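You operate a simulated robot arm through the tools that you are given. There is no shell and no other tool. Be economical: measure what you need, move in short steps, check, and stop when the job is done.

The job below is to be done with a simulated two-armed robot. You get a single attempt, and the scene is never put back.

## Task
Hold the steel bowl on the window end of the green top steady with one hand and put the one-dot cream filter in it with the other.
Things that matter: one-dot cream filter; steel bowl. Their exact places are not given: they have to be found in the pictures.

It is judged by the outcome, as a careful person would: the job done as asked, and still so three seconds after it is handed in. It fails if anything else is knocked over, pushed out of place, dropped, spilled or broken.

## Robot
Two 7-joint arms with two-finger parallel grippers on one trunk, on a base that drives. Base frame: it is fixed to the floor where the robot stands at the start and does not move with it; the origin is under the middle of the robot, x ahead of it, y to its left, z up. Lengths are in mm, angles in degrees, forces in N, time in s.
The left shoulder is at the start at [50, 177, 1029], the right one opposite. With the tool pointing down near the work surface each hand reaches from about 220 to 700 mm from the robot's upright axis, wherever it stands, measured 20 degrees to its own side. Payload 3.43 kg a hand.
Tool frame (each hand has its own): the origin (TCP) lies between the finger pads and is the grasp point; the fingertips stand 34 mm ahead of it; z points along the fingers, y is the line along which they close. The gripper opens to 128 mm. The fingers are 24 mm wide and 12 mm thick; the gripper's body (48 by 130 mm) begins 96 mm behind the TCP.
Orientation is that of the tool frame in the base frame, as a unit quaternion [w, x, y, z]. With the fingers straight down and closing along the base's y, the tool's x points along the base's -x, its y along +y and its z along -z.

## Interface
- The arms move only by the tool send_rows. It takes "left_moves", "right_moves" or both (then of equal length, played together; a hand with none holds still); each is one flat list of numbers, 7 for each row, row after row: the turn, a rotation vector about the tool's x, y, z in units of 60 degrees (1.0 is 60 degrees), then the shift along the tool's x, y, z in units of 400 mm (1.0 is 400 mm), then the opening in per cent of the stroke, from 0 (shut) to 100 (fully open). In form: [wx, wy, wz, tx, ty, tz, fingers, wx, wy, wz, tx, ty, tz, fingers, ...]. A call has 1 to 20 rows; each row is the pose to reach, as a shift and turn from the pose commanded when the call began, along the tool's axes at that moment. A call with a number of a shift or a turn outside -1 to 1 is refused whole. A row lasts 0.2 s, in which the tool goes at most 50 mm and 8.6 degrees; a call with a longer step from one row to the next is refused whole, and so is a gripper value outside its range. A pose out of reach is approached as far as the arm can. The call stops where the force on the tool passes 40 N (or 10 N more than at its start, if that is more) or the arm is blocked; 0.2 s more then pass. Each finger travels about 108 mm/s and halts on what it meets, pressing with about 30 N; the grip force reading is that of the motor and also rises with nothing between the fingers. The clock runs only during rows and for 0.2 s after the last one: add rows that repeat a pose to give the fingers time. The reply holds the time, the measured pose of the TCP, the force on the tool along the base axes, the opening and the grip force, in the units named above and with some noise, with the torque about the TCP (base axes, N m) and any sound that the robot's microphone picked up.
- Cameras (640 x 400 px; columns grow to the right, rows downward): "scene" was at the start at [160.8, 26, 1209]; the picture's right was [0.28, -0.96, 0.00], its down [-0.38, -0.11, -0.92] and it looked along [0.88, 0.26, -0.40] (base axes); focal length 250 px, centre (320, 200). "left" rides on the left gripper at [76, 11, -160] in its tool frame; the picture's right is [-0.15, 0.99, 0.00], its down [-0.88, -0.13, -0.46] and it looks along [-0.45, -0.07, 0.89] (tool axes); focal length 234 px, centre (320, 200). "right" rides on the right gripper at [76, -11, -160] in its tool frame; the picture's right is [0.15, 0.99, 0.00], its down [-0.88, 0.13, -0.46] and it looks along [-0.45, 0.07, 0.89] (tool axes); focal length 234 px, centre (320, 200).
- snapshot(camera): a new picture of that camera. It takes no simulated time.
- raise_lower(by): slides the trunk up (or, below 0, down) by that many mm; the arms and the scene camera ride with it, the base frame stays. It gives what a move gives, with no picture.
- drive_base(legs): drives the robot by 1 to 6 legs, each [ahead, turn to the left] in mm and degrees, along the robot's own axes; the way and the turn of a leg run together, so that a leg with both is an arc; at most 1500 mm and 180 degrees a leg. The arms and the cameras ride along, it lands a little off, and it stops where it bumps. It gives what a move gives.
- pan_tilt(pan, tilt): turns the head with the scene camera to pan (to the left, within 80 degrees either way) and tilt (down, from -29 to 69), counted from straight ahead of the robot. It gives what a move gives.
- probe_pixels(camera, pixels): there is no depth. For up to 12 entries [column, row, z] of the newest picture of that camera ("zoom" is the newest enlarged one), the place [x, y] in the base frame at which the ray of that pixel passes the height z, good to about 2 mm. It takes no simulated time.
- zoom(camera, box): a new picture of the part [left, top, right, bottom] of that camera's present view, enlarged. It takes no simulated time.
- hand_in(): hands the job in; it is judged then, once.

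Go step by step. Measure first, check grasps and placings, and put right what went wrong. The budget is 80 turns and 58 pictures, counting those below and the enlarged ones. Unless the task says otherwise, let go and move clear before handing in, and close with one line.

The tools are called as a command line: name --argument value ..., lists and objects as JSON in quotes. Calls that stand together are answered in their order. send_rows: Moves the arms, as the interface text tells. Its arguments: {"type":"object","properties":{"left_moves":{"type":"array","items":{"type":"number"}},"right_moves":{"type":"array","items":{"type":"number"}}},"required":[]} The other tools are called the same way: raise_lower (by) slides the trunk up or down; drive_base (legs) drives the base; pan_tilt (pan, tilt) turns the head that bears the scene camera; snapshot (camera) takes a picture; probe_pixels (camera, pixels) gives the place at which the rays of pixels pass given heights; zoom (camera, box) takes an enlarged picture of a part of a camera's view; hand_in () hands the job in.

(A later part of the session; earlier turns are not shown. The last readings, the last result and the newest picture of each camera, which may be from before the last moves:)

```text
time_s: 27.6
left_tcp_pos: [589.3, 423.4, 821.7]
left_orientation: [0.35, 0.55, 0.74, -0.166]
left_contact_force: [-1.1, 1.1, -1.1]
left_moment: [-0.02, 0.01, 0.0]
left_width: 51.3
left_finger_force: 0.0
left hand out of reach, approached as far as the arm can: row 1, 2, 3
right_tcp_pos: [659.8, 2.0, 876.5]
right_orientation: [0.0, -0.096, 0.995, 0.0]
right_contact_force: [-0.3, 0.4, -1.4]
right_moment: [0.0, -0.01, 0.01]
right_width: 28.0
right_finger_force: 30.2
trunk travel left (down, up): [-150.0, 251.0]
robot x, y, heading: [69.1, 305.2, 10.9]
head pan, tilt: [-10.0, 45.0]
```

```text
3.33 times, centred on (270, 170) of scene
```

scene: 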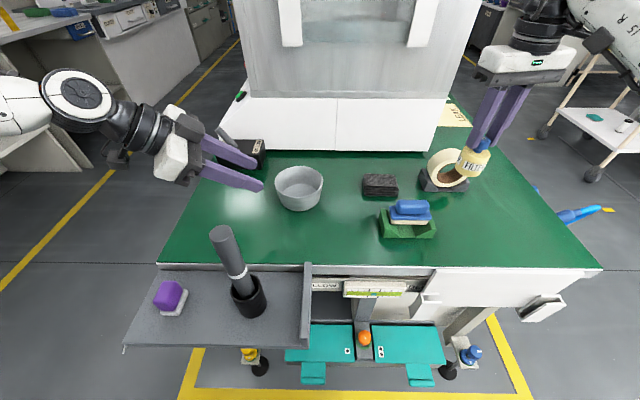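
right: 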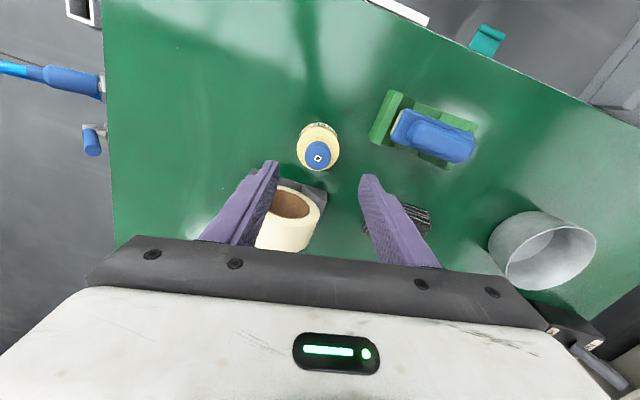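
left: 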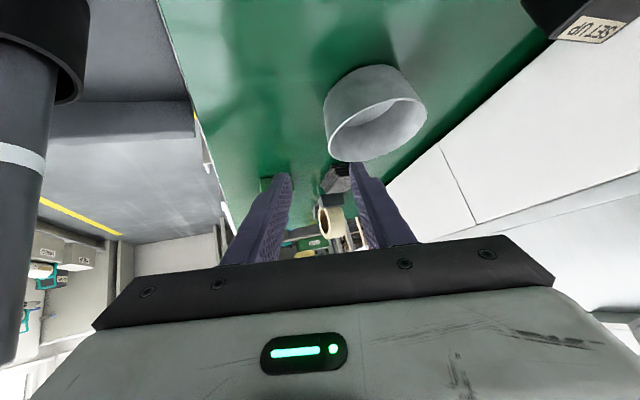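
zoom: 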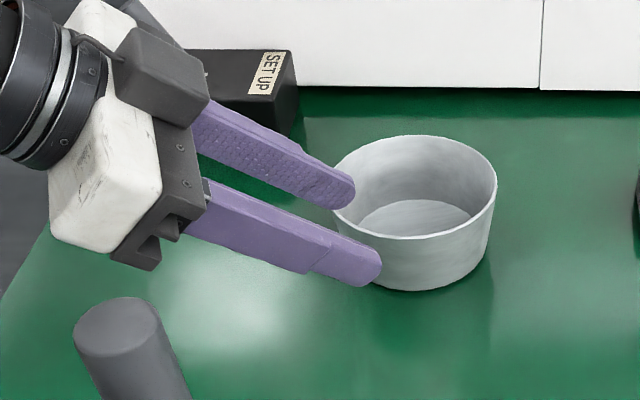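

Still blocked at x≈589 with the 45° pitch. I make the hand steeper (28°) and turned a little more to the right, aiming for 60 mm short of the near wall.

send_rows --left_moves '[0.0245, 0.065, 0.033, -0.0143, 0.015, 0.0101, 40, 0.049, 0.13, 0.0665, -0.0285, 0.03, 0.0203, 40, 0.0735, 0.194, 0.1, -0.0428, 0.045, 0.0304, 40, 0.098, 0.259, 0.133, -0.057, 0.06, 0.0405, 40, 0.098, 0.259, 0.133, -0.057, 0.06, 0.0405, 40]'

```text
time_s: 28.8
left_tcp_pos: [563.1, 455.4, 841.3]
left_orientation: [0.229, 0.634, 0.732, -0.102]
left_contact_force: [-0.4, -0.4, 0.1]
left_moment: [0.01, 0.0, -0.01]
left_width: 51.1
left_finger_force: 0.0
left hand out of reach, approached as far as the arm can: row 1, 2, 3, 4, 5
right_tcp_pos: [660.4, 1.9, 875.8]
right_orientation: [-0.001, -0.096, 0.995, 0.0]
right_contact_force: [0.1, -0.4, -0.4]
right_moment: [0.03, -0.02, 0.01]
right_width: 27.9
right_finger_force: 30.2
trunk travel left (down, up): [-150.0, 251.0]
robot x, y, heading: [64.2, 304.3, 10.8]
head pan, tilt: [-10.0, 45.0]
```

Making it steeper made it worse, so the arm seems stuck in a bad elbow posture. I go back via a higher, tool-down posture (first half of the turn back) to approach afresh.

send_rows --left_moves '[-0.0223, 0.039, -0.126, -0.002, -0.004, -0.05, 40, -0.0447, 0.078, -0.252, -0.003, -0.008, -0.1, 40, -0.067, 0.117, -0.3785, -0.005, -0.013, -0.14, 40, -0.0893, 0.156, -0.505, -0.006, -0.017, -0.1675, 40, -0.1117, 0.195, -0.631, -0.007, -0.021, -0.1675, 40, -0.134, 0.234, -0.757, -0.0085, -0.025, -0.1675, 40]'

send_rows --left_moves '[-0.0223, 0.039, -0.126, 0, 0, 0, 40, -0.0447, 0.078, -0.252, 0, 0, 0, 40, -0.067, 0.117, -0.3785, 0, 0, 0, 40, -0.0893, 0.156, -0.505, 0, 0, 0, 40, -0.1117, 0.195, -0.631, 0, 0, 0, 40, -0.134, 0.234, -0.757, 0, 0, 0, 40]'

snapshot --camera "scene"

```text
time_s: 30.2
left_tcp_pos: [535.1, 487.8, 898.2]
left_orientation: [0.126, 0.293, 0.946, -0.057]
left_contact_force: [0.9, -0.6, -0.1]
left_moment: [0.01, -0.01, 0.0]
left_width: 51.3
left_finger_force: 0.1
left hand out of reach, approached as far as the arm can: row 6
right_tcp_pos: [660.3, 0.9, 876.2]
right_orientation: [0.001, -0.096, 0.995, 0.0]
right_contact_force: [0.3, 0.2, -0.9]
right_moment: [0.02, 0.0, 0.0]
right_width: 27.3
right_finger_force: 29.7
trunk travel left (down, up): [-150.0, 251.0]
robot x, y, heading: [66.0, 302.8, 11.1]
head pan, tilt: [-10.0, 45.0]
```

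```text
time_s: 31.6
left_tcp_pos: [490.0, 527.7, 884.2]
left_orientation: [0.01, -0.076, 0.997, -0.006]
left_contact_force: [0.4, 1.2, 0.0]
left_moment: [0.0, 0.0, -0.03]
left_width: 51.2
left_finger_force: 0.1
left hand out of reach, approached as far as the arm can: row 1, 2, 3, 4, 5, 6
right_tcp_pos: [659.8, 1.8, 877.0]
right_orientation: [0.0, -0.096, 0.995, 0.0]
right_contact_force: [-0.5, 0.7, 0.8]
right_moment: [-0.03, 0.01, -0.02]
right_width: 27.9
right_finger_force: 30.0
trunk travel left (down, up): [-150.0, 251.0]
robot x, y, heading: [63.9, 304.6, 11.0]
head pan, tilt: [-10.0, 45.0]
```

```text
20 pictures are left
```

scene: 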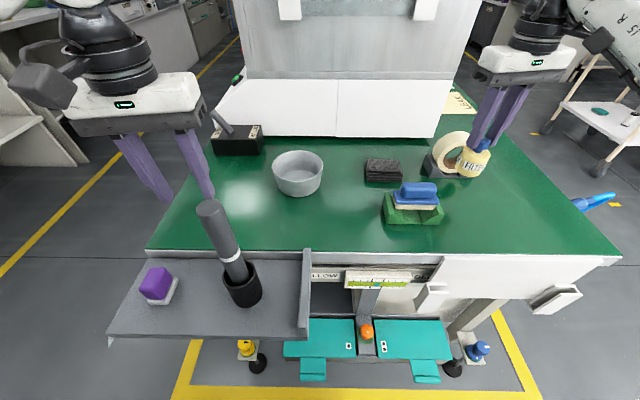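

Even straight down the left arm is stuck (its elbow posture has drifted), so I bring the hand back to its starting place over the left side to restore the posture.

send_rows --left_moves '[0, 0, 0, 0.01, 0.05, -0.09, 40, 0, 0, 0, 0.03, 0.13, -0.15, 40, 0, 0, 0, 0.07, 0.21, -0.2, 40, 0, 0, 0, 0.11, 0.29, -0.25, 40, 0, 0, 0, 0.15, 0.36, -0.29, 40, 0, 0, 0, 0.18, 0.43, -0.305, 40]'

send_rows --left_moves '[0, 0, 0, -0.04, -0.08, 0, 40, 0, 0, 0, -0.09, -0.16, 0, 40, 0, 0, 0, -0.14, -0.24, 0.03, 40, 0, 0, 0, -0.2, -0.32, 0.06, 40, 0, 0, 0, -0.27, -0.39, 0.1, 40, 0, 0, 0, -0.34, -0.45, 0.15, 40]'

```text
time_s: 33.0
left_tcp_pos: [384.5, 682.8, 1005.9]
left_orientation: [0.001, -0.098, 0.995, 0.0]
left_contact_force: [-0.5, 0.6, -0.7]
left_moment: [-0.02, 0.0, 0.01]
left_width: 51.3
left_finger_force: 0.1
right_tcp_pos: [660.9, 0.9, 877.2]
right_orientation: [0.0, -0.095, 0.995, 0.0]
right_contact_force: [0.5, -0.1, -0.7]
right_moment: [-0.01, 0.01, -0.01]
right_width: 27.6
right_finger_force: 30.3
trunk travel left (down, up): [-150.0, 251.0]
robot x, y, heading: [66.0, 306.8, 11.1]
head pan, tilt: [-10.0, 45.0]
```

```text
time_s: 34.4
left_tcp_pos: [523.8, 602.4, 955.7]
left_orientation: [-0.001, -0.1, 0.995, -0.003]
left_contact_force: [0.5, -0.1, 0.7]
left_moment: [-0.03, 0.03, 0.01]
left_width: 51.2
left_finger_force: 0.0
left hand out of reach, approached as far as the arm can: row 5, 6
right_tcp_pos: [661.9, 2.6, 875.2]
right_orientation: [-0.001, -0.097, 0.995, -0.001]
right_contact_force: [0.3, 0.7, -0.1]
right_moment: [-0.07, 0.06, -0.08]
right_width: 27.3
right_finger_force: 30.6
trunk travel left (down, up): [-150.0, 251.0]
robot x, y, heading: [63.7, 303.1, 11.1]
head pan, tilt: [-10.0, 45.0]
```

The hand stops at x≈524 while high up; the stated reach is for heights near the table. I go straight down first to z≈830 and then ahead.

send_rows --left_moves '[0, 0, 0, 0.02, 0, 0.1, 40, 0, 0, 0, 0.02, 0, 0.2, 40, 0, 0, 0, 0.02, 0, 0.31, 40, 0, 0, 0, -0.07, 0, 0.33, 40, 0, 0, 0, -0.18, 0, 0.33, 40, 0, 0, 0, -0.28, 0, 0.33, 40]'

snapshot --camera "scene"

```text
time_s: 35.8
left_tcp_pos: [565.8, 642.5, 830.3]
left_orientation: [0.002, -0.097, 0.995, -0.001]
left_contact_force: [0.3, 0.4, -0.7]
left_moment: [0.01, 0.0, 0.0]
left_width: 51.1
left_finger_force: 0.0
left hand out of reach, approached as far as the arm can: row 4, 5, 6
right_tcp_pos: [660.8, 1.8, 876.3]
right_orientation: [0.0, -0.096, 0.995, -0.001]
right_contact_force: [-0.2, 0.2, -0.1]
right_moment: [-0.03, -0.01, -0.01]
right_width: 27.5
right_finger_force: 29.3
trunk travel left (down, up): [-150.0, 251.0]
robot x, y, heading: [65.7, 303.0, 10.8]
head pan, tilt: [-10.0, 45.0]
```

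```text
19 pictures are left
```

scene: 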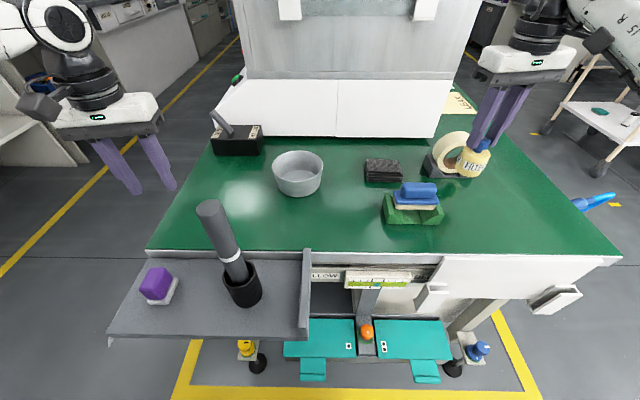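

The limit grows as the hand goes lower relative to the shoulder, so lowering the trunk was the wrong way. I raise it 100 mm, then go down and ahead again.

raise_lower --by 100

send_rows --left_moves '[0, 0, 0, 0.02, 0, 0.1, 40, 0, 0, 0, 0.02, 0, 0.2, 40, 0, 0, 0, 0.0, -0.06, 0.25, 40, 0, 0, 0, -0.05, -0.14, 0.25, 40, 0, 0, 0, -0.13, -0.2, 0.25, 40, 0, 0, 0, -0.22, -0.26, 0.25, 40]'

```text
time_s: 37.2
left_tcp_pos: [567.1, 642.3, 931.8]
left_orientation: [0.0, -0.098, 0.995, 0.0]
left_contact_force: [-0.3, -0.3, -0.4]
left_moment: [0.02, -0.01, -0.03]
left_width: 51.3
left_finger_force: 0.0
right_tcp_pos: [660.1, 1.3, 975.9]
right_orientation: [0.0, -0.095, 0.995, 0.0]
right_contact_force: [0.0, -0.8, -0.7]
right_moment: [-0.02, 0.0, 0.0]
right_width: 27.6
right_finger_force: 30.0
trunk travel left (down, up): [-250.0, 151.0]
robot x, y, heading: [63.6, 308.7, 10.8]
head pan, tilt: [-10.0, 45.0]
```

```text
time_s: 38.6
left_tcp_pos: [544.8, 618.4, 864.0]
left_orientation: [0.002, -0.098, 0.995, -0.002]
left_contact_force: [0.0, -0.4, 0.1]
left_moment: [-0.03, -0.02, 0.02]
left_width: 51.3
left_finger_force: 0.3
left hand out of reach, approached as far as the arm can: row 2, 3, 4, 5, 6
right_tcp_pos: [661.7, 1.3, 975.9]
right_orientation: [0.0, -0.096, 0.995, 0.0]
right_contact_force: [-0.5, -0.4, -0.4]
right_moment: [0.0, 0.02, 0.0]
right_width: 27.4
right_finger_force: 30.0
trunk travel left (down, up): [-250.0, 151.0]
robot x, y, heading: [63.8, 307.1, 11.1]
head pan, tilt: [-10.0, 45.0]
```

Both hands need the base some 80 mm closer. I look down steeply to see the robot's own front and how much room is left to the foot covers.

pan_tilt --pan 0 --tilt 58

snapshot --camera "scene"

```text
time_s: 39.3
left_tcp_pos: [544.9, 619.7, 863.6]
left_orientation: [0.002, -0.097, 0.995, -0.001]
left_contact_force: [-0.3, -0.6, -0.2]
left_moment: [0.0, -0.01, -0.02]
left_width: 51.3
left_finger_force: 0.1
right_tcp_pos: [661.0, 0.8, 975.8]
right_orientation: [0.0, -0.096, 0.995, 0.0]
right_contact_force: [0.5, 0.0, -0.6]
right_moment: [0.04, 0.01, 0.0]
right_width: 27.7
right_finger_force: 30.5
trunk travel left (down, up): [-250.0, 151.0]
robot x, y, heading: [65.1, 306.0, 11.0]
head pan, tilt: [0.0, 58.0]
```

```text
18 pictures are left
```

scene: 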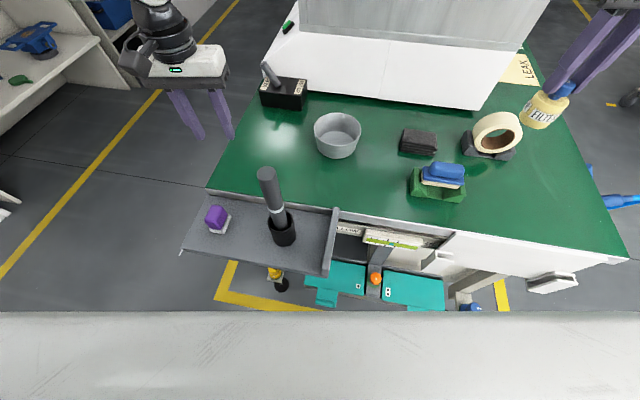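

Before moving the base again I test the right arm's true reach: carry the bottle above the bowl, staying high (bottle base ≥ z 800).

send_rows --right_moves '[0, 0, 0, -0.02, 0.08, 0, 5, 0, 0, 0, -0.045, 0.17, 0, 5, 0, 0, 0, -0.07, 0.27, 0, 5, 0, 0, 0, -0.1, 0.37, 0.02, 5, 0, 0, 0, -0.125, 0.47, 0.05, 5, 0, 0, 0, -0.15, 0.57, 0.09, 5, 0, 0, 0, -0.18, 0.67, 0.13, 5, 0, 0, 0, -0.21, 0.77, 0.17, 5, 0, 0, 0, -0.23, 0.85, 0.2, 5, 0, 0, 0, -0.243, 0.887, 0.225, 5]'

```text
time_s: 41.5
left_tcp_pos: [544.9, 618.4, 864.7]
left_orientation: [0.002, -0.097, 0.995, -0.002]
left_contact_force: [0.5, 0.4, 0.0]
left_moment: [-0.05, 0.01, -0.01]
left_width: 51.3
left_finger_force: 0.0
right_tcp_pos: [688.3, 369.6, 885.7]
right_orientation: [-0.001, -0.096, 0.995, 0.0]
right_contact_force: [0.2, 0.6, -1.0]
right_moment: [0.0, 0.03, -0.02]
right_width: 27.4
right_finger_force: 30.2
trunk travel left (down, up): [-250.0, 151.0]
robot x, y, heading: [67.2, 304.4, 10.9]
head pan, tilt: [0.0, 58.0]
```

The right arm reaches the bowl easily, so it is only the left arm's posture that is bad. I move the bottle aside again and fold the left hand in close and high to reset its elbow, then bring it to the middle.

send_rows --left_moves '[0, 0, 0, 0.08, 0.01, -0.08, 40, 0, 0, 0, 0.16, 0.025, -0.15, 40, 0, 0, 0, 0.24, 0.04, -0.22, 40, 0, 0, 0, 0.33, 0.05, -0.29, 40, 0, 0, 0, 0.41, 0.065, -0.36, 40, 0, 0, 0, 0.5, 0.08, -0.43, 40, 0, 0, 0, 0.5775, 0.09, -0.475, 40, 0, 0, 0, 0.52, 0.01, -0.46, 40, 0, 0, 0, 0.46, -0.07, -0.445, 40, 0, 0, 0, 0.4, -0.15, -0.43, 40, 0, 0, 0, 0.34, -0.23, -0.41, 40, 0, 0, 0, 0.28, -0.31, -0.39, 40, 0, 0, 0, 0.2275, -0.385, -0.375, 40]' --right_moves '[0, 0, 0, 0, -0.05, -0.04, 5, 0, 0, 0, 0, -0.13, -0.08, 5, 0, 0, 0, 0, -0.22, -0.12, 5, 0, 0, 0, 0, -0.31, -0.15, 5, 0, 0, 0, 0, -0.4, -0.15, 5, 0, 0, 0, 0, -0.48, -0.15, 5, 0, 0, 0, 0, -0.55, -0.15, 5, 0, 0, 0, 0, -0.6, -0.15, 5, 0, 0, 0, 0, -0.6, -0.15, 5, 0, 0, 0, 0, -0.6, -0.15, 5, 0, 0, 0, 0, -0.6, -0.15, 5, 0, 0, 0, 0, -0.6, -0.15, 5, 0, 0, 0, 0, -0.6, -0.15, 5]'

```text
time_s: 44.3
left_tcp_pos: [435.8, 498.5, 1023.2]
left_orientation: [0.001, -0.099, 0.995, -0.001]
left_contact_force: [-0.4, -0.7, -0.1]
left_moment: [-0.03, 0.03, -0.02]
left_width: 51.0
left_finger_force: 0.0
left hand out of reach, approached as far as the arm can: row 12, 13
right_tcp_pos: [734.1, 134.7, 945.0]
right_orientation: [-0.001, -0.096, 0.995, 0.001]
right_contact_force: [-0.5, -0.2, -0.5]
right_moment: [0.02, -0.04, 0.0]
right_width: 27.8
right_finger_force: 29.5
trunk travel left (down, up): [-250.0, 151.0]
robot x, y, heading: [66.9, 305.8, 10.8]
head pan, tilt: [0.0, 58.0]
```

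Even close to the body the left hand cannot come inward, so some joint is at its stop. I look at the left arm itself.

pan_tilt --pan 45 --tilt 15

snapshot --camera "scene"

pan_tilt --pan -40 --tilt 15

snapshot --camera "scene"

```text
time_s: 45.4
left_tcp_pos: [435.1, 499.4, 1023.3]
left_orientation: [0.002, -0.098, 0.995, -0.001]
left_contact_force: [0.1, -0.3, -0.4]
left_moment: [0.04, 0.02, -0.02]
left_width: 51.2
left_finger_force: 0.1
right_tcp_pos: [734.3, 132.6, 944.5]
right_orientation: [0.0, -0.096, 0.995, 0.0]
right_contact_force: [0.3, -0.6, -1.1]
right_moment: [0.03, 0.01, 0.01]
right_width: 27.6
right_finger_force: 30.1
trunk travel left (down, up): [-250.0, 151.0]
robot x, y, heading: [68.3, 303.8, 11.1]
head pan, tilt: [45.0, 15.0]
```

```text
17 pictures are left
```

scene: 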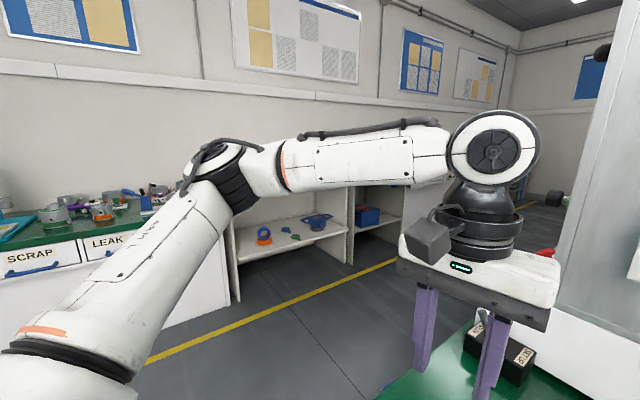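

```text
time_s: 47.0
left_tcp_pos: [436.3, 498.6, 1023.2]
left_orientation: [0.002, -0.098, 0.995, -0.002]
left_contact_force: [0.8, 0.0, -0.7]
left_moment: [-0.01, 0.01, 0.02]
left_width: 51.2
left_finger_force: 0.0
right_tcp_pos: [733.2, 133.8, 944.2]
right_orientation: [-0.001, -0.096, 0.995, 0.001]
right_contact_force: [0.3, -0.2, -1.5]
right_moment: [0.0, -0.03, -0.01]
right_width: 27.3
right_finger_force: 29.9
trunk travel left (down, up): [-250.0, 151.0]
robot x, y, heading: [66.2, 302.6, 11.1]
head pan, tilt: [-40.0, 15.0]
```

```text
16 pictures are left
```

scene: 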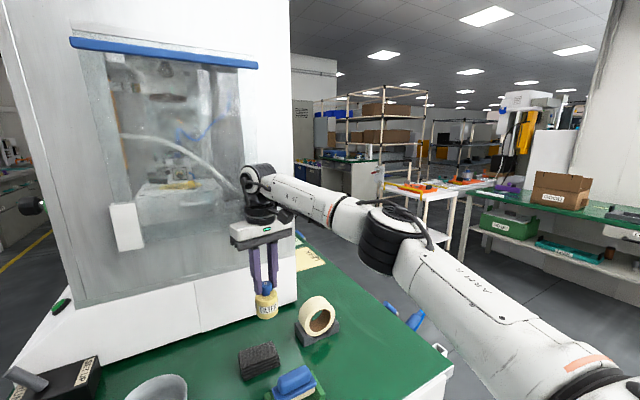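

The limit points show the left upper arm is stuck some 50° outward; pointing the fingers forward-right extends it. A bit less heading and a bit more forward would do for both hands, so I check the robot's own front parts seen at the top of the left camera's picture.

snapshot --camera "left"

```text
15 pictures are left
```

left: 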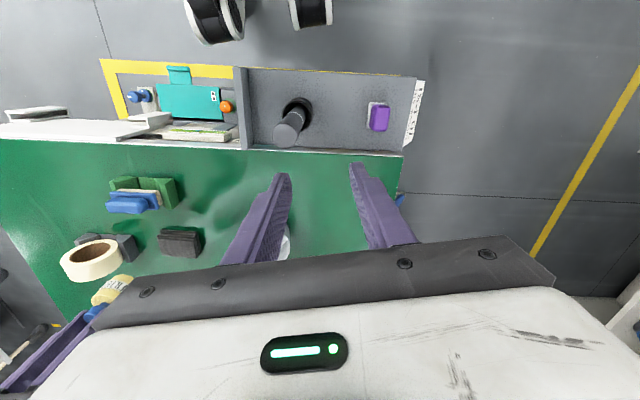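

probe_pixels --camera "left" --pixels '[[212, 44, 0], [212, 44, 100], [212, 44, 200], [212, 44, 400], [315, 27, 0], [315, 27, 100], [315, 27, 200], [315, 27, 400], [178, 66, 300], [178, 66, 400], [237, 66, 690], [190, 66, 370]]'

```text
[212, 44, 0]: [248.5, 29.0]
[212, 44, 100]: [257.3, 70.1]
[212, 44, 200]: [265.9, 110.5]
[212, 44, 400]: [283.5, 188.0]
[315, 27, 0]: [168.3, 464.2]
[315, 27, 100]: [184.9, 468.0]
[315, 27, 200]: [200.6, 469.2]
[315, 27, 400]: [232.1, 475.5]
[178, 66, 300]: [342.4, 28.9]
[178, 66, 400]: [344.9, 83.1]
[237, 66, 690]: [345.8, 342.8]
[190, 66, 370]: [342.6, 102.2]
```

The robot's own front is about 190 mm ahead of its axis and the covers/tray begin at x≈343, so I can go 54 mm further. I draw the bottle in a little, then turn to about −3° and advance.

send_rows --right_moves '[0, 0, 0, 0.08, 0, -0.02, 5, 0, 0, 0, 0.17, 0, -0.04, 5, 0, 0, 0, 0.25, 0, -0.05, 5]'

drive_base --legs '[[0, -14], [54, 0]]'

pan_tilt --pan 5 --tilt 45

snapshot --camera "scene"

```text
time_s: 47.8
left_tcp_pos: [434.8, 498.3, 1024.3]
left_orientation: [0.002, -0.098, 0.995, -0.001]
left_contact_force: [-0.4, 0.7, -0.2]
left_moment: [0.01, 0.02, -0.03]
left_width: 51.0
left_finger_force: 0.1
right_tcp_pos: [635.8, 113.8, 967.6]
right_orientation: [-0.001, -0.096, 0.995, 0.0]
right_contact_force: [0.0, 0.1, -1.0]
right_moment: [0.02, -0.04, -0.03]
right_width: 27.5
right_finger_force: 30.5
trunk travel left (down, up): [-250.0, 151.0]
robot x, y, heading: [67.1, 301.6, 11.0]
head pan, tilt: [-40.0, 15.0]
```

```text
time_s: 49.4
left_tcp_pos: [469.6, 402.7, 1022.8]
left_orientation: [0.001, 0.023, 1.0, -0.001]
left_contact_force: [0.1, -0.4, -0.2]
left_moment: [0.0, 0.0, 0.0]
left_width: 51.3
left_finger_force: 0.0
right_tcp_pos: [572.9, -18.2, 965.9]
right_orientation: [0.0, 0.025, 1.0, 0.0]
right_contact_force: [0.4, -0.2, -0.2]
right_moment: [-0.01, 0.0, -0.02]
right_width: 27.5
right_finger_force: 30.2
trunk travel left (down, up): [-250.0, 151.0]
robot x, y, heading: [64.0, 302.9, -3.0]
head pan, tilt: [-40.0, 15.0]
stopped in leg 2: the robot was blocked; the commanded pose is now the measured one
```

```text
time_s: 50.5
left_tcp_pos: [470.2, 402.4, 1025.1]
left_orientation: [0.003, 0.023, 1.0, -0.002]
left_contact_force: [0.6, -0.4, 0.2]
left_moment: [-0.01, 0.01, 0.0]
left_width: 51.3
left_finger_force: 0.0
right_tcp_pos: [572.6, -16.7, 966.4]
right_orientation: [0.001, 0.024, 1.0, 0.0]
right_contact_force: [-0.6, 1.0, 0.4]
right_moment: [0.01, 0.02, 0.02]
right_width: 27.6
right_finger_force: 30.4
trunk travel left (down, up): [-250.0, 151.0]
robot x, y, heading: [61.9, 301.0, -3.1]
head pan, tilt: [5.0, 45.0]
```

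```text
14 pictures are left
```

scene: 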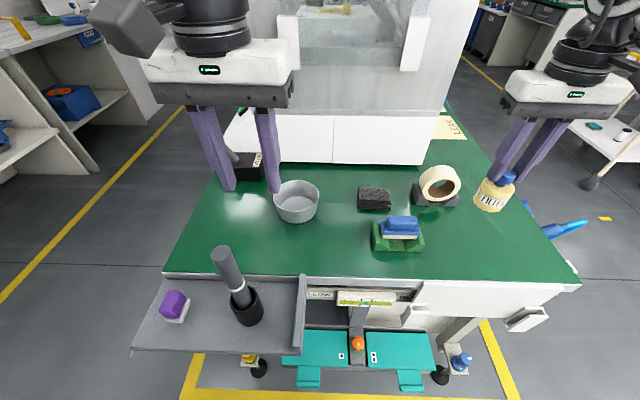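

The base is blocked where it stands (x≈64; nothing looks displaced), so I work from here. I test whether the right arm still reaches the bowl from this heading, keeping high, with the left hand moved out of its way.

send_rows --left_moves '[0, 0, 0, 0, 0.05, 0, 40, 0, 0, 0, 0, 0.1, 0, 40, 0, 0, 0, 0, 0.15, 0, 40, 0, 0, 0, 0, 0.2, 0, 40, 0, 0, 0, 0, 0.25, 0, 40, 0, 0, 0, 0, 0.3, 0, 40, 0, 0, 0, 0, 0.3, 0, 40, 0, 0, 0, 0, 0.3, 0, 40, 0, 0, 0, 0, 0.3, 0, 40, 0, 0, 0, 0, 0.3, 0, 40, 0, 0, 0, 0, 0.3, 0, 40]' --right_moves '[0, 0, 0, -0.01, 0.05, 0, 5, 0, 0, 0, -0.03, 0.13, 0, 5, 0, 0, 0, -0.05, 0.23, 0, 5, 0, 0, 0, -0.07, 0.33, 0, 5, 0, 0, 0, -0.1, 0.44, 0.02, 5, 0, 0, 0, -0.12, 0.55, 0.05, 5, 0, 0, 0, -0.15, 0.66, 0.08, 5, 0, 0, 0, -0.17, 0.76, 0.11, 5, 0, 0, 0, -0.2, 0.86, 0.14, 5, 0, 0, 0, -0.22, 0.94, 0.17, 5, 0, 0, 0, -0.229, 0.986, 0.19, 5]'

```text
time_s: 53.1
left_tcp_pos: [476.0, 522.7, 1024.6]
left_orientation: [0.001, 0.024, 1.0, -0.002]
left_contact_force: [-0.6, 0.0, -0.4]
left_moment: [0.02, -0.01, 0.0]
left_width: 51.0
left_finger_force: 0.1
right_tcp_pos: [672.7, 268.6, 916.4]
right_orientation: [0.001, 0.056, 0.998, 0.004]
right_contact_force: [-0.1, 1.1, 0.2]
right_moment: [-0.02, -0.01, 0.01]
right_width: 27.4
right_finger_force: 30.2
right hand out of reach, approached as far as the arm can: row 9, 10, 11
trunk travel left (down, up): [-250.0, 151.0]
robot x, y, heading: [62.6, 301.1, -3.1]
head pan, tilt: [5.0, 45.0]
stopped in row 11 (right hand): the arm was blocked; the commanded pose is now the measured one
```

The right arm's limit is about 588 mm from its shoulder. The left arm may unlock if swept inward at full stretch, so I lower the trunk to the middle, take the bottle aside, and swing the left hand out, ahead and then in over the bowl, high above everything.

raise_lower --by -50

send_rows --left_moves '[0, 0, 0, -0.06, 0.08, 0.06, 40, 0, 0, 0, -0.12, 0.16, 0.12, 40, 0, 0, 0, -0.18, 0.24, 0.18, 40, 0, 0, 0, -0.24, 0.32, 0.24, 40, 0, 0, 0, -0.2975, 0.3925, 0.2875, 40, 0, 0, 0, -0.3475, 0.3425, 0.2875, 40, 0, 0, 0, -0.3975, 0.2925, 0.2875, 40, 0, 0, 0, -0.435, 0.2175, 0.2875, 40, 0, 0, 0, -0.4725, 0.1425, 0.2875, 40, 0, 0, 0, -0.4975, 0.0675, 0.2875, 40, 0, 0, 0, -0.5225, -0.0075, 0.2875, 40, 0, 0, 0, -0.529, -0.086, 0.2875, 40, 0, 0, 0, -0.535, -0.165, 0.2875, 40]' --right_moves '[0, 0, 0, 0, -0.08, -0.03, 5, 0, 0, 0, 0, -0.16, -0.06, 5, 0, 0, 0, 0, -0.24, -0.09, 5, 0, 0, 0, 0, -0.32, -0.1, 5, 0, 0, 0, 0, -0.4, -0.1, 5, 0, 0, 0, 0, -0.4, -0.1, 5, 0, 0, 0, 0, -0.4, -0.1, 5, 0, 0, 0, 0, -0.4, -0.1, 5, 0, 0, 0, 0, -0.4, -0.1, 5, 0, 0, 0, 0, -0.4, -0.1, 5, 0, 0, 0, 0, -0.4, -0.1, 5, 0, 0, 0, 0, -0.4, -0.1, 5, 0, 0, 0, 0, -0.4, -0.1, 5]'

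```text
time_s: 54.1
left_tcp_pos: [476.9, 522.2, 975.4]
left_orientation: [0.002, 0.023, 1.0, -0.001]
left_contact_force: [0.5, 0.2, 0.5]
left_moment: [-0.01, -0.03, 0.01]
left_width: 51.2
left_finger_force: 0.1
right_tcp_pos: [672.6, 268.0, 867.8]
right_orientation: [0.0, 0.055, 0.998, 0.003]
right_contact_force: [0.3, -0.8, -0.1]
right_moment: [-0.04, 0.0, 0.04]
right_width: 27.4
right_finger_force: 29.8
trunk travel left (down, up): [-200.0, 201.0]
robot x, y, heading: [66.9, 301.8, -3.3]
head pan, tilt: [5.0, 45.0]
```

```text
time_s: 56.9
left_tcp_pos: [628.8, 501.7, 868.3]
left_orientation: [0.003, 0.024, 1.0, -0.003]
left_contact_force: [-0.9, -0.1, 0.1]
left_moment: [-0.03, -0.01, 0.0]
left_width: 51.1
left_finger_force: 0.1
left hand out of reach, approached as far as the arm can: row 10, 11, 12, 13
right_tcp_pos: [653.8, 114.0, 907.6]
right_orientation: [0.0, 0.052, 0.999, 0.004]
right_contact_force: [-0.6, -0.7, -0.9]
right_moment: [-0.01, -0.02, 0.01]
right_width: 27.4
right_finger_force: 29.8
trunk travel left (down, up): [-200.0, 201.0]
robot x, y, heading: [64.4, 304.8, -3.1]
head pan, tilt: [5.0, 45.0]
```

The left arm's bound is a fixed oblique line, so I swap the roles: right hand will hold the bowl, left hand will place the bottle (a turn of the base to about −22° makes that reachable for both). First I set the bottle down on the free green area at about (555,360), with the left hand out of the way.

send_rows --left_moves '[0, 0, 0, 0.03, 0.08, -0.05, 60, 0, 0, 0, 0.07, 0.15, -0.1, 60, 0, 0, 0, 0.12, 0.22, -0.15, 60, 0, 0, 0, 0.18, 0.27, -0.2, 60, 0, 0, 0, 0.22, 0.3, -0.25, 60, 0, 0, 0, 0.22, 0.3, -0.25, 60, 0, 0, 0, 0.22, 0.3, -0.25, 60, 0, 0, 0, 0.22, 0.3, -0.25, 60, 0, 0, 0, 0.22, 0.3, -0.25, 60, 0, 0, 0, 0.22, 0.3, -0.25, 60]' --right_moves '[0, 0, 0, 0.03, 0.05, 0, 5, 0, 0, 0, 0.08, 0.13, 0, 5, 0, 0, 0, 0.13, 0.23, 0, 5, 0, 0, 0, 0.18, 0.33, 0, 5, 0, 0, 0, 0.23, 0.43, 0, 5, 0, 0, 0, 0.28, 0.52, 0.04, 5, 0, 0, 0, 0.31, 0.57, 0.1, 5, 0, 0, 0, 0.31, 0.586, 0.18, 5, 0, 0, 0, 0.31, 0.586, 0.25, 5, 0, 0, 0, 0.31, 0.586, 0.25, 5]'

snapshot --camera "scene"

```text
time_s: 59.1
left_tcp_pos: [545.0, 627.8, 969.1]
left_orientation: [0.003, 0.023, 1.0, -0.002]
left_contact_force: [0.8, -0.2, 0.1]
left_moment: [-0.02, -0.01, -0.01]
left_width: 76.7
left_finger_force: 0.0
right_tcp_pos: [557.2, 359.7, 804.4]
right_orientation: [0.0, 0.052, 0.999, 0.003]
right_contact_force: [-0.8, 0.0, -0.7]
right_moment: [-0.02, 0.01, 0.03]
right_width: 27.5
right_finger_force: 30.0
trunk travel left (down, up): [-200.0, 201.0]
robot x, y, heading: [68.2, 304.1, -3.1]
head pan, tilt: [5.0, 45.0]
```

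```text
13 pictures are left
```

scene: 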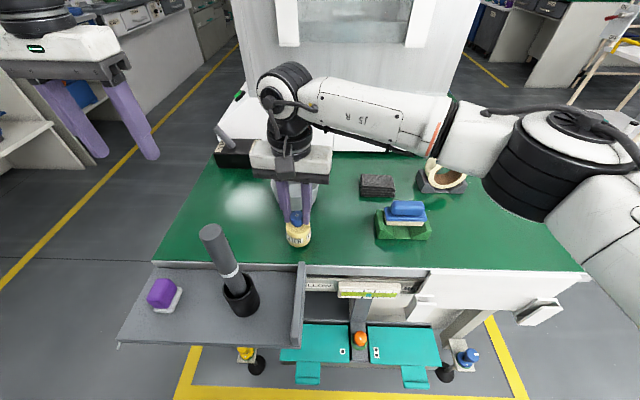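

The bottle hangs upright about 9 mm above the free spot. I lower it to the table, open, and rise clear.

send_rows --right_moves '[0, 0, 0, 0, 0, 0.011, 5, 0, 0, 0, 0, 0, 0.0205, 5, 0, 0, 0, 0, 0, 0.0235, 5, 0, 0, 0, 0, 0, 0.0235, 24, 0, 0, 0, 0, 0, 0.0235, 35, 0, 0, 0, 0, 0, 0.0235, 45, 0, 0, 0, 0, 0, 0.0235, 45, 0, 0, 0, 0, 0, -0.03, 45, 0, 0, 0, 0, 0, -0.1, 45, 0, 0, 0, 0, 0, -0.2, 45, 0, 0, 0, 0, 0, -0.3, 45, 0, 0, 0, 0.05, -0.08, -0.38, 45, 0, 0, 0, 0.1, -0.18, -0.4, 45, 0, 0, 0, 0.1, -0.28, -0.4, 45, 0, 0, 0, 0.1, -0.38, -0.4, 45]'

zoom --camera "scene" --box '[200, 130, 440, 280]'

```text
time_s: 62.3
left_tcp_pos: [546.4, 626.6, 968.9]
left_orientation: [0.002, 0.023, 1.0, -0.001]
left_contact_force: [-0.1, -0.3, -0.2]
left_moment: [0.0, 0.0, 0.01]
left_width: 77.0
left_finger_force: 0.1
right_tcp_pos: [499.8, 210.8, 967.6]
right_orientation: [0.0, 0.052, 0.999, 0.002]
right_contact_force: [0.5, 0.0, 1.3]
right_moment: [0.05, -0.02, -0.01]
right_width: 57.6
right_finger_force: 0.1
trunk travel left (down, up): [-200.0, 201.0]
robot x, y, heading: [63.4, 309.1, -3.3]
head pan, tilt: [5.0, 45.0]
```

```text
2.67 times, centred on (320, 205) of scene
```

zoom: 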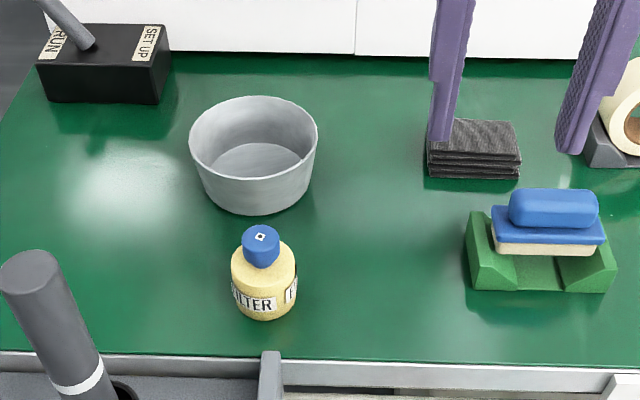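

The bottle stands upright near (557,360) and the bowl is unmoved. I back off 35 mm and turn to about −22°.

drive_base --legs '[[-35, 0], [0, -19]]'

pan_tilt --pan 25 --tilt 45

snapshot --camera "scene"

```text
time_s: 64.2
left_tcp_pos: [591.8, 452.5, 969.4]
left_orientation: [0.003, 0.19, 0.982, -0.002]
left_contact_force: [0.1, -0.2, 0.5]
left_moment: [0.01, -0.03, 0.01]
left_width: 76.7
left_finger_force: 0.1
right_tcp_pos: [410.2, 74.0, 966.6]
right_orientation: [0.0, 0.219, 0.976, 0.003]
right_contact_force: [-0.6, 0.0, -0.5]
right_moment: [-0.01, 0.03, 0.0]
right_width: 57.6
right_finger_force: 0.1
trunk travel left (down, up): [-200.0, 201.0]
robot x, y, heading: [29.0, 306.9, -22.3]
head pan, tilt: [5.0, 45.0]
```

```text
time_s: 65.0
left_tcp_pos: [591.1, 451.6, 969.7]
left_orientation: [0.002, 0.19, 0.982, -0.002]
left_contact_force: [0.5, 0.2, -0.5]
left_moment: [-0.02, -0.04, 0.0]
left_width: 76.7
left_finger_force: 0.0
right_tcp_pos: [410.5, 74.4, 965.9]
right_orientation: [0.001, 0.218, 0.976, 0.004]
right_contact_force: [0.0, 0.8, 0.5]
right_moment: [-0.01, 0.01, 0.01]
right_width: 57.4
right_finger_force: 0.1
trunk travel left (down, up): [-200.0, 201.0]
robot x, y, heading: [30.2, 304.4, -22.4]
head pan, tilt: [25.0, 45.0]
```

```text
11 pictures are left
```

scene: 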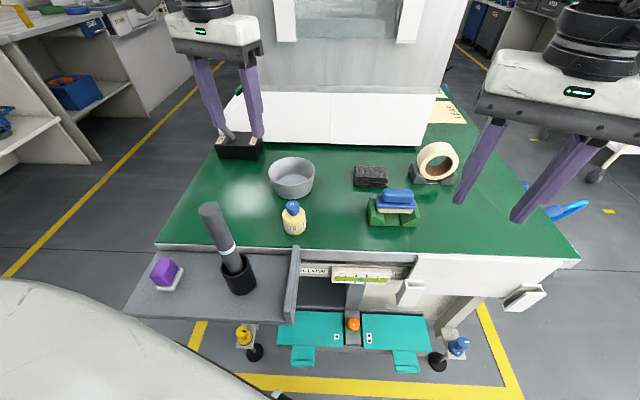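

Everything stands as before. I measure the bottle's dot (scene (292,204)) precisely.

zoom --camera "scene" --box '[250, 140, 346, 250]'

probe_pixels --camera "scene" --pixels '[[292, 205, 781], [268, 178, 770], [315, 176, 770], [291, 157, 770], [293, 198, 715]]'

```text
3.64 times, centred on (298, 195) of scene
```

zoom: 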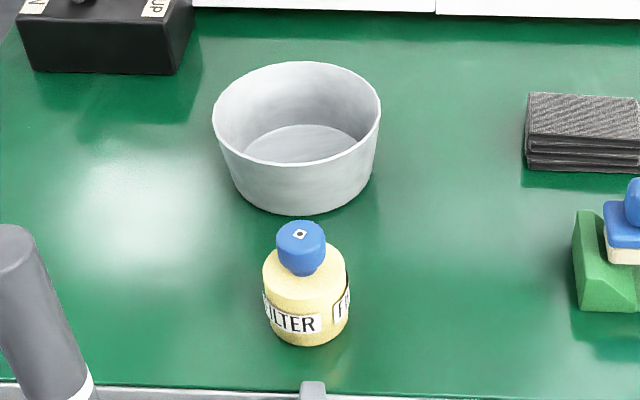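

```text
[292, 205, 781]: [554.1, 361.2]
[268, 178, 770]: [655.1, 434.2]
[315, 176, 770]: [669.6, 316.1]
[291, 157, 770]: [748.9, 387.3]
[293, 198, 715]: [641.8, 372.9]
```

probe_pixels --camera "zoom" --pixels '[[301, 234, 782], [213, 116, 770], [381, 108, 770], [297, 62, 770], [302, 166, 770], [302, 215, 715]]'

```text
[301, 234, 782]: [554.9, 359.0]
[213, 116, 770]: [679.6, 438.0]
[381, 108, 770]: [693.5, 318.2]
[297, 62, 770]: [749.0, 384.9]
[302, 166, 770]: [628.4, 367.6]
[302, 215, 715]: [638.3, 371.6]
```

The bottle's axis is at (556,359.5). I bring the left hand over it.

send_rows --left_moves '[0, 0, 0, 0, -0.08, 0.02, 55, 0, 0, 0, -0.002, -0.17, 0.08, 50, 0, 0, 0, -0.004, -0.2475, 0.15, 45, 0, 0, 0, -0.004, -0.2475, 0.25, 45, 0, 0, 0, -0.004, -0.2475, 0.25, 45]'

snapshot --camera "left"

```text
time_s: 66.2
left_tcp_pos: [555.5, 358.8, 871.2]
left_orientation: [0.003, 0.191, 0.982, -0.002]
left_contact_force: [0.8, 0.4, 0.5]
left_moment: [-0.01, 0.0, -0.02]
left_width: 57.6
left_finger_force: 0.1
right_tcp_pos: [410.0, 74.9, 966.0]
right_orientation: [0.002, 0.219, 0.976, 0.003]
right_contact_force: [-0.8, 0.8, 0.4]
right_moment: [0.01, -0.01, 0.01]
right_width: 57.5
right_finger_force: 0.0
trunk travel left (down, up): [-200.0, 201.0]
robot x, y, heading: [33.5, 300.4, -22.2]
head pan, tilt: [25.0, 45.0]
```

```text
9 pictures are left
```

left: 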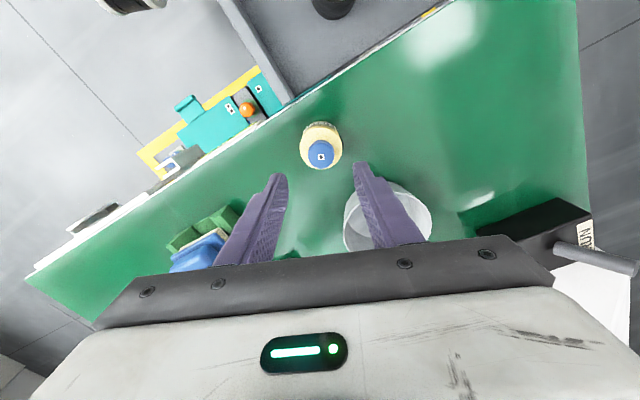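

The dot at (321,157) lies centred between the fingers. I descend 75 mm, close on the cap and lift.

send_rows --left_moves '[0, 0, 0, 0, 0.001, 0.07, 45, 0, 0, 0, 0, 0.001, 0.14, 45, 0, 0, 0, 0, 0.001, 0.1885, 45, 0, 0, 0, 0, 0.001, 0.1885, 25, 0, 0, 0, 0, 0.001, 0.1885, 5, 0, 0, 0, 0, 0.001, 0.1885, 5, 0, 0, 0, 0, 0.001, 0.1885, 5, 0, 0, 0, 0, 0.001, 0.16, 5, 0, 0, 0, 0, 0.001, 0.1, 5, 0, 0, 0, 0, 0.001, 0.03, 5, 0, 0, 0, 0, 0.001, -0.06, 5]'

zoom --camera "scene" --box '[220, 80, 400, 230]'

```text
time_s: 68.6
left_tcp_pos: [555.7, 359.6, 893.6]
left_orientation: [0.002, 0.191, 0.982, -0.002]
left_contact_force: [-0.4, 0.0, -0.3]
left_moment: [-0.01, -0.01, 0.04]
left_width: 28.8
left_finger_force: 30.3
right_tcp_pos: [409.3, 73.8, 966.2]
right_orientation: [0.001, 0.219, 0.976, 0.003]
right_contact_force: [-0.7, -1.3, -0.8]
right_moment: [0.0, 0.0, 0.02]
right_width: 57.6
right_finger_force: 0.1
trunk travel left (down, up): [-200.0, 201.0]
robot x, y, heading: [32.9, 305.3, -22.4]
head pan, tilt: [25.0, 45.0]
```

```text
2.67 times, centred on (310, 155) of scene
```

zoom: 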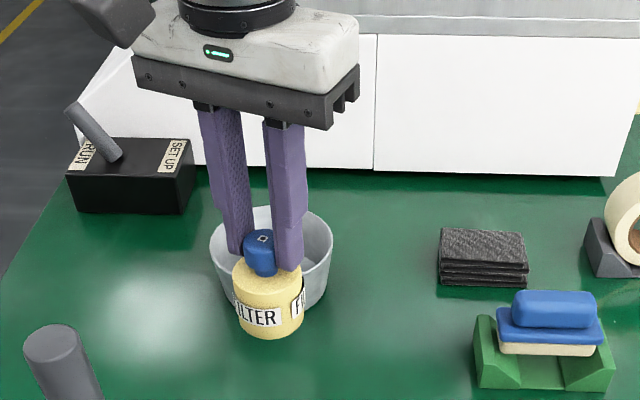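

The bottle is held by the left hand. I test that the left arm reaches above the bowl, then retreat to its left to leave room for the right hand.

send_rows --left_moves '[0, 0, 0, -0.03, 0.02, -0.08, 5, 0, 0, 0, -0.1, 0.06, -0.1, 5, 0, 0, 0, -0.2, 0.11, -0.1, 5, 0, 0, 0, -0.29, 0.165, -0.1, 5, 0, 0, 0, -0.29, 0.165, -0.02, 5, 0, 0, 0, -0.27, 0.2, -0.1, 5, 0, 0, 0, -0.22, 0.28, -0.12, 5, 0, 0, 0, -0.18, 0.36, -0.12, 5, 0, 0, 0, -0.15, 0.44, -0.12, 5]'

```text
time_s: 70.6
left_tcp_pos: [678.3, 502.1, 939.8]
left_orientation: [0.003, 0.19, 0.982, -0.002]
left_contact_force: [-0.4, 0.4, -1.1]
left_moment: [0.02, 0.01, -0.03]
left_width: 28.6
left_finger_force: 29.9
right_tcp_pos: [410.4, 74.5, 966.4]
right_orientation: [0.0, 0.218, 0.976, 0.003]
right_contact_force: [0.3, -0.7, -0.5]
right_moment: [-0.02, 0.03, -0.04]
right_width: 57.5
right_finger_force: 0.0
trunk travel left (down, up): [-200.0, 201.0]
robot x, y, heading: [30.5, 302.3, -22.4]
head pan, tilt: [25.0, 45.0]
```

The left arm reaches the bowl without trouble. Now the right hand goes to its pre-grasp: pitched 50° from the near side, pointing along the bowl's right wall, 80 mm short.

send_rows --right_moves '[-0.0445, -0.0735, -0.0647, -0.0294, 0.0739, 0.0335, 40, -0.0889, -0.147, -0.1294, -0.0587, 0.1478, 0.067, 40, -0.1334, -0.2205, -0.194, -0.0881, 0.2216, 0.1005, 40, -0.1779, -0.294, -0.2587, -0.1174, 0.2955, 0.134, 40, -0.2224, -0.3676, -0.3234, -0.1468, 0.3694, 0.1675, 40, -0.2668, -0.4411, -0.3881, -0.1761, 0.4433, 0.201, 40, -0.3113, -0.5146, -0.4528, -0.2055, 0.5172, 0.2345, 40, -0.3558, -0.5881, -0.5174, -0.2348, 0.591, 0.268, 40, -0.4002, -0.6616, -0.5821, -0.2642, 0.6649, 0.3015, 40, -0.4447, -0.7351, -0.6468, -0.2935, 0.7388, 0.335, 40]'

zoom --camera "scene" --box '[220, 110, 420, 235]'

```text
time_s: 72.8
left_tcp_pos: [678.6, 500.6, 941.3]
left_orientation: [0.003, 0.191, 0.982, -0.003]
left_contact_force: [0.2, -1.5, -1.2]
left_moment: [0.03, 0.01, 0.0]
left_width: 29.0
left_finger_force: 29.8
right_tcp_pos: [641.9, 291.4, 833.8]
right_orientation: [0.407, -0.127, 0.894, 0.137]
right_contact_force: [-1.0, 0.6, 0.5]
right_moment: [-0.01, -0.03, -0.02]
right_width: 51.2
right_finger_force: 0.0
trunk travel left (down, up): [-200.0, 201.0]
robot x, y, heading: [29.7, 305.8, -22.4]
head pan, tilt: [25.0, 45.0]
```

```text
3.20 times, centred on (320, 172) of scene
```

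zoom: 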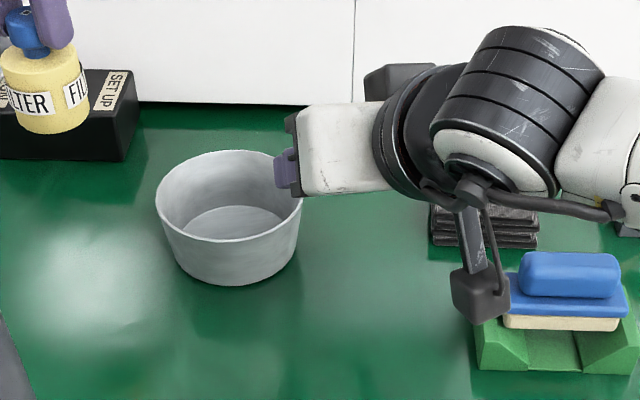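

The pre-grasp is reached exactly. The right camera's box (zoom (480,295)) hangs near the green block, so I check the block's place and look through the right camera.

probe_pixels --camera "zoom" --pixels '[[478, 370, 715], [476, 328, 750], [502, 318, 770], [522, 258, 790], [455, 315, 850], [455, 315, 820]]'

snapshot --camera "right"

```text
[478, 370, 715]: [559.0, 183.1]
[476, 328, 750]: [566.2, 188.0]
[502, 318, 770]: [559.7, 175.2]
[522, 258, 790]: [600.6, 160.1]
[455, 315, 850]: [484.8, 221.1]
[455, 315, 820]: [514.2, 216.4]
```

```text
6 pictures are left
```

right: 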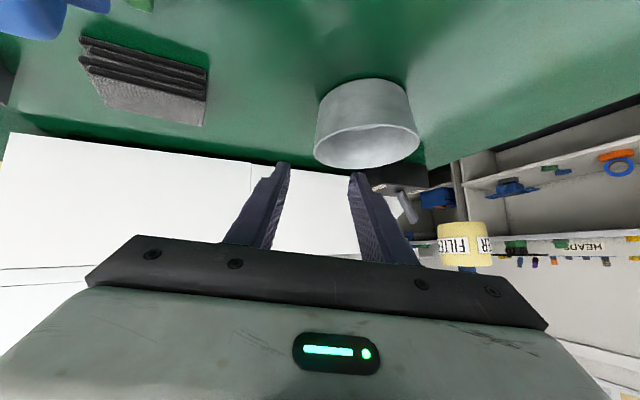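

The bowl's right wall (right-camera column ≈316) lies midway between the fingers (275/355), and the block is clear of the camera box. I advance 81 mm with force guarding.

send_rows --right_moves '[0, 0, 0, 0, 0, 0.06, 40, 0, 0, 0, 0, 0, 0.12, 40, 0, 0, 0, 0, 0, 0.165, 40, 0, 0, 0, 0, 0, 0.203, 40]'

zoom --camera "right" --box '[220, 60, 460, 260]'

```text
time_s: 73.8
left_tcp_pos: [678.6, 501.0, 940.1]
left_orientation: [0.002, 0.192, 0.981, -0.003]
left_contact_force: [0.2, -0.6, -1.5]
left_moment: [-0.01, 0.02, -0.02]
left_width: 28.6
left_finger_force: 29.8
right_tcp_pos: [700.8, 318.9, 783.6]
right_orientation: [0.407, -0.126, 0.894, 0.137]
right_contact_force: [0.9, 0.1, 0.2]
right_moment: [-0.01, 0.01, -0.01]
right_width: 51.2
right_finger_force: 0.0
trunk travel left (down, up): [-200.0, 201.0]
robot x, y, heading: [26.6, 303.6, -22.4]
head pan, tilt: [25.0, 45.0]
```

```text
2.00 times, centred on (340, 160) of right
```

zoom: 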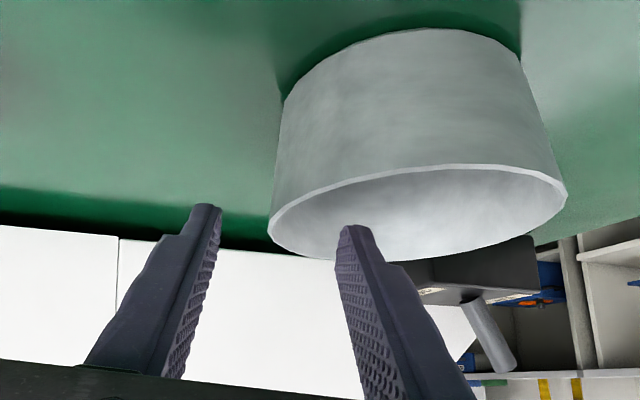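

The fingers straddle the rim (pads at zoom columns 222/336, wall edge at 268): the wall is about 4 mm off the middle towards the outer finger. I shift outward 3 mm and close gently in steps.

send_rows --right_moves '[0, 0, 0, 0, -0.007, 0, 40, 0, 0, 0, 0, -0.007, 0, 28, 0, 0, 0, 0, -0.007, 0, 20, 0, 0, 0, 0, -0.007, 0, 14, 0, 0, 0, 0, -0.007, 0, 10, 0, 0, 0, 0, -0.007, 0, 7, 0, 0, 0, 0, -0.007, 0, 4, 0, 0, 0, 0, -0.007, 0, 1, 0, 0, 0, 0, -0.007, 0, 1]'

zoom --camera "scene" --box '[220, 110, 420, 235]'

```text
time_s: 75.8
left_tcp_pos: [677.2, 500.6, 941.3]
left_orientation: [0.002, 0.191, 0.982, -0.003]
left_contact_force: [-0.2, -0.3, -0.3]
left_moment: [0.03, 0.02, 0.01]
left_width: 28.7
left_finger_force: 29.7
right_tcp_pos: [700.9, 318.4, 784.7]
right_orientation: [0.406, -0.127, 0.894, 0.138]
right_contact_force: [-0.7, -0.2, -0.2]
right_moment: [0.06, -0.05, 0.06]
right_width: 5.8
right_finger_force: 29.8
trunk travel left (down, up): [-200.0, 201.0]
robot x, y, heading: [30.2, 302.1, -22.2]
head pan, tilt: [25.0, 45.0]
```

```text
3.20 times, centred on (320, 172) of scene
```

zoom: 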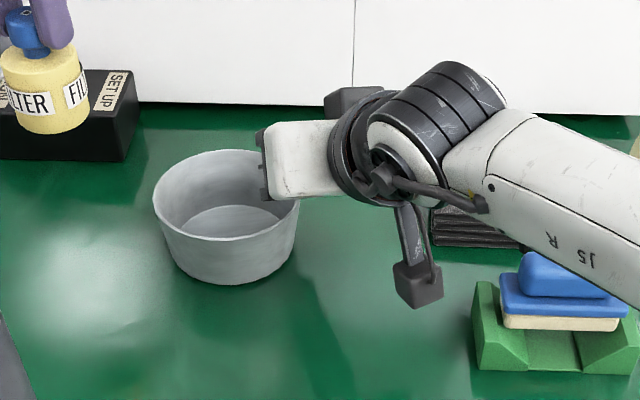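

The bowl is pinched (5.8 mm, 30 N), level and within 2 mm of its place. I bring the bottle over the bowl, slightly away from the inner finger, and lower it part-way.

send_rows --left_moves '[0, 0, 0, -0.035, -0.065, 0, 5, 0, 0, 0, -0.08, -0.15, 0, 5, 0, 0, 0, -0.12, -0.23, 0, 5, 0, 0, 0, -0.1357, -0.257, 0.02, 5, 0, 0, 0, -0.1357, -0.257, 0.08, 5, 0, 0, 0, -0.1357, -0.257, 0.15, 5, 0, 0, 0, -0.1357, -0.257, 0.22, 5, 0, 0, 0, -0.1357, -0.257, 0.28, 5]'

zoom --camera "scene" --box '[220, 90, 380, 220]'

```text
time_s: 77.6
left_tcp_pos: [688.5, 384.3, 829.1]
left_orientation: [0.002, 0.19, 0.982, -0.002]
left_contact_force: [0.0, -0.7, -1.0]
left_moment: [0.01, 0.0, -0.02]
left_width: 28.5
left_finger_force: 29.5
right_tcp_pos: [699.7, 317.4, 781.9]
right_orientation: [0.406, -0.127, 0.894, 0.138]
right_contact_force: [0.1, 1.3, 2.2]
right_moment: [0.03, -0.16, -0.02]
right_width: 5.5
right_finger_force: 30.3
trunk travel left (down, up): [-200.0, 201.0]
robot x, y, heading: [32.5, 304.1, -22.3]
head pan, tilt: [25.0, 45.0]
```

```text
3.08 times, centred on (300, 155) of scene
```

zoom: 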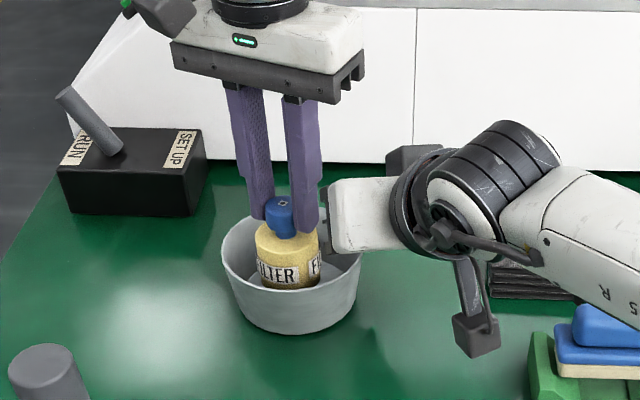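

The bottle hangs inside the bowl, clear of the wall and the holding finger. I lower it to near the floor of the bowl.

send_rows --left_moves '[0, 0, 0, 0, 0, 0.025, 5, 0, 0, 0, 0, 0, 0.045, 5, 0, 0, 0, 0, 0, 0.058, 5, 0, 0, 0, 0, 0, 0.065, 5, 0, 0, 0, 0, 0, 0.069, 5]'

```text
time_s: 78.8
left_tcp_pos: [689.3, 384.0, 801.5]
left_orientation: [0.003, 0.189, 0.982, -0.002]
left_contact_force: [0.7, -0.1, -0.9]
left_moment: [-0.01, -0.02, -0.04]
left_width: 28.6
left_finger_force: 29.6
right_tcp_pos: [700.3, 317.5, 783.0]
right_orientation: [0.406, -0.128, 0.894, 0.138]
right_contact_force: [0.1, -0.3, 2.6]
right_moment: [0.08, -0.19, 0.0]
right_width: 5.6
right_finger_force: 29.5
trunk travel left (down, up): [-200.0, 201.0]
robot x, y, heading: [34.9, 306.3, -22.2]
head pan, tilt: [25.0, 45.0]
```

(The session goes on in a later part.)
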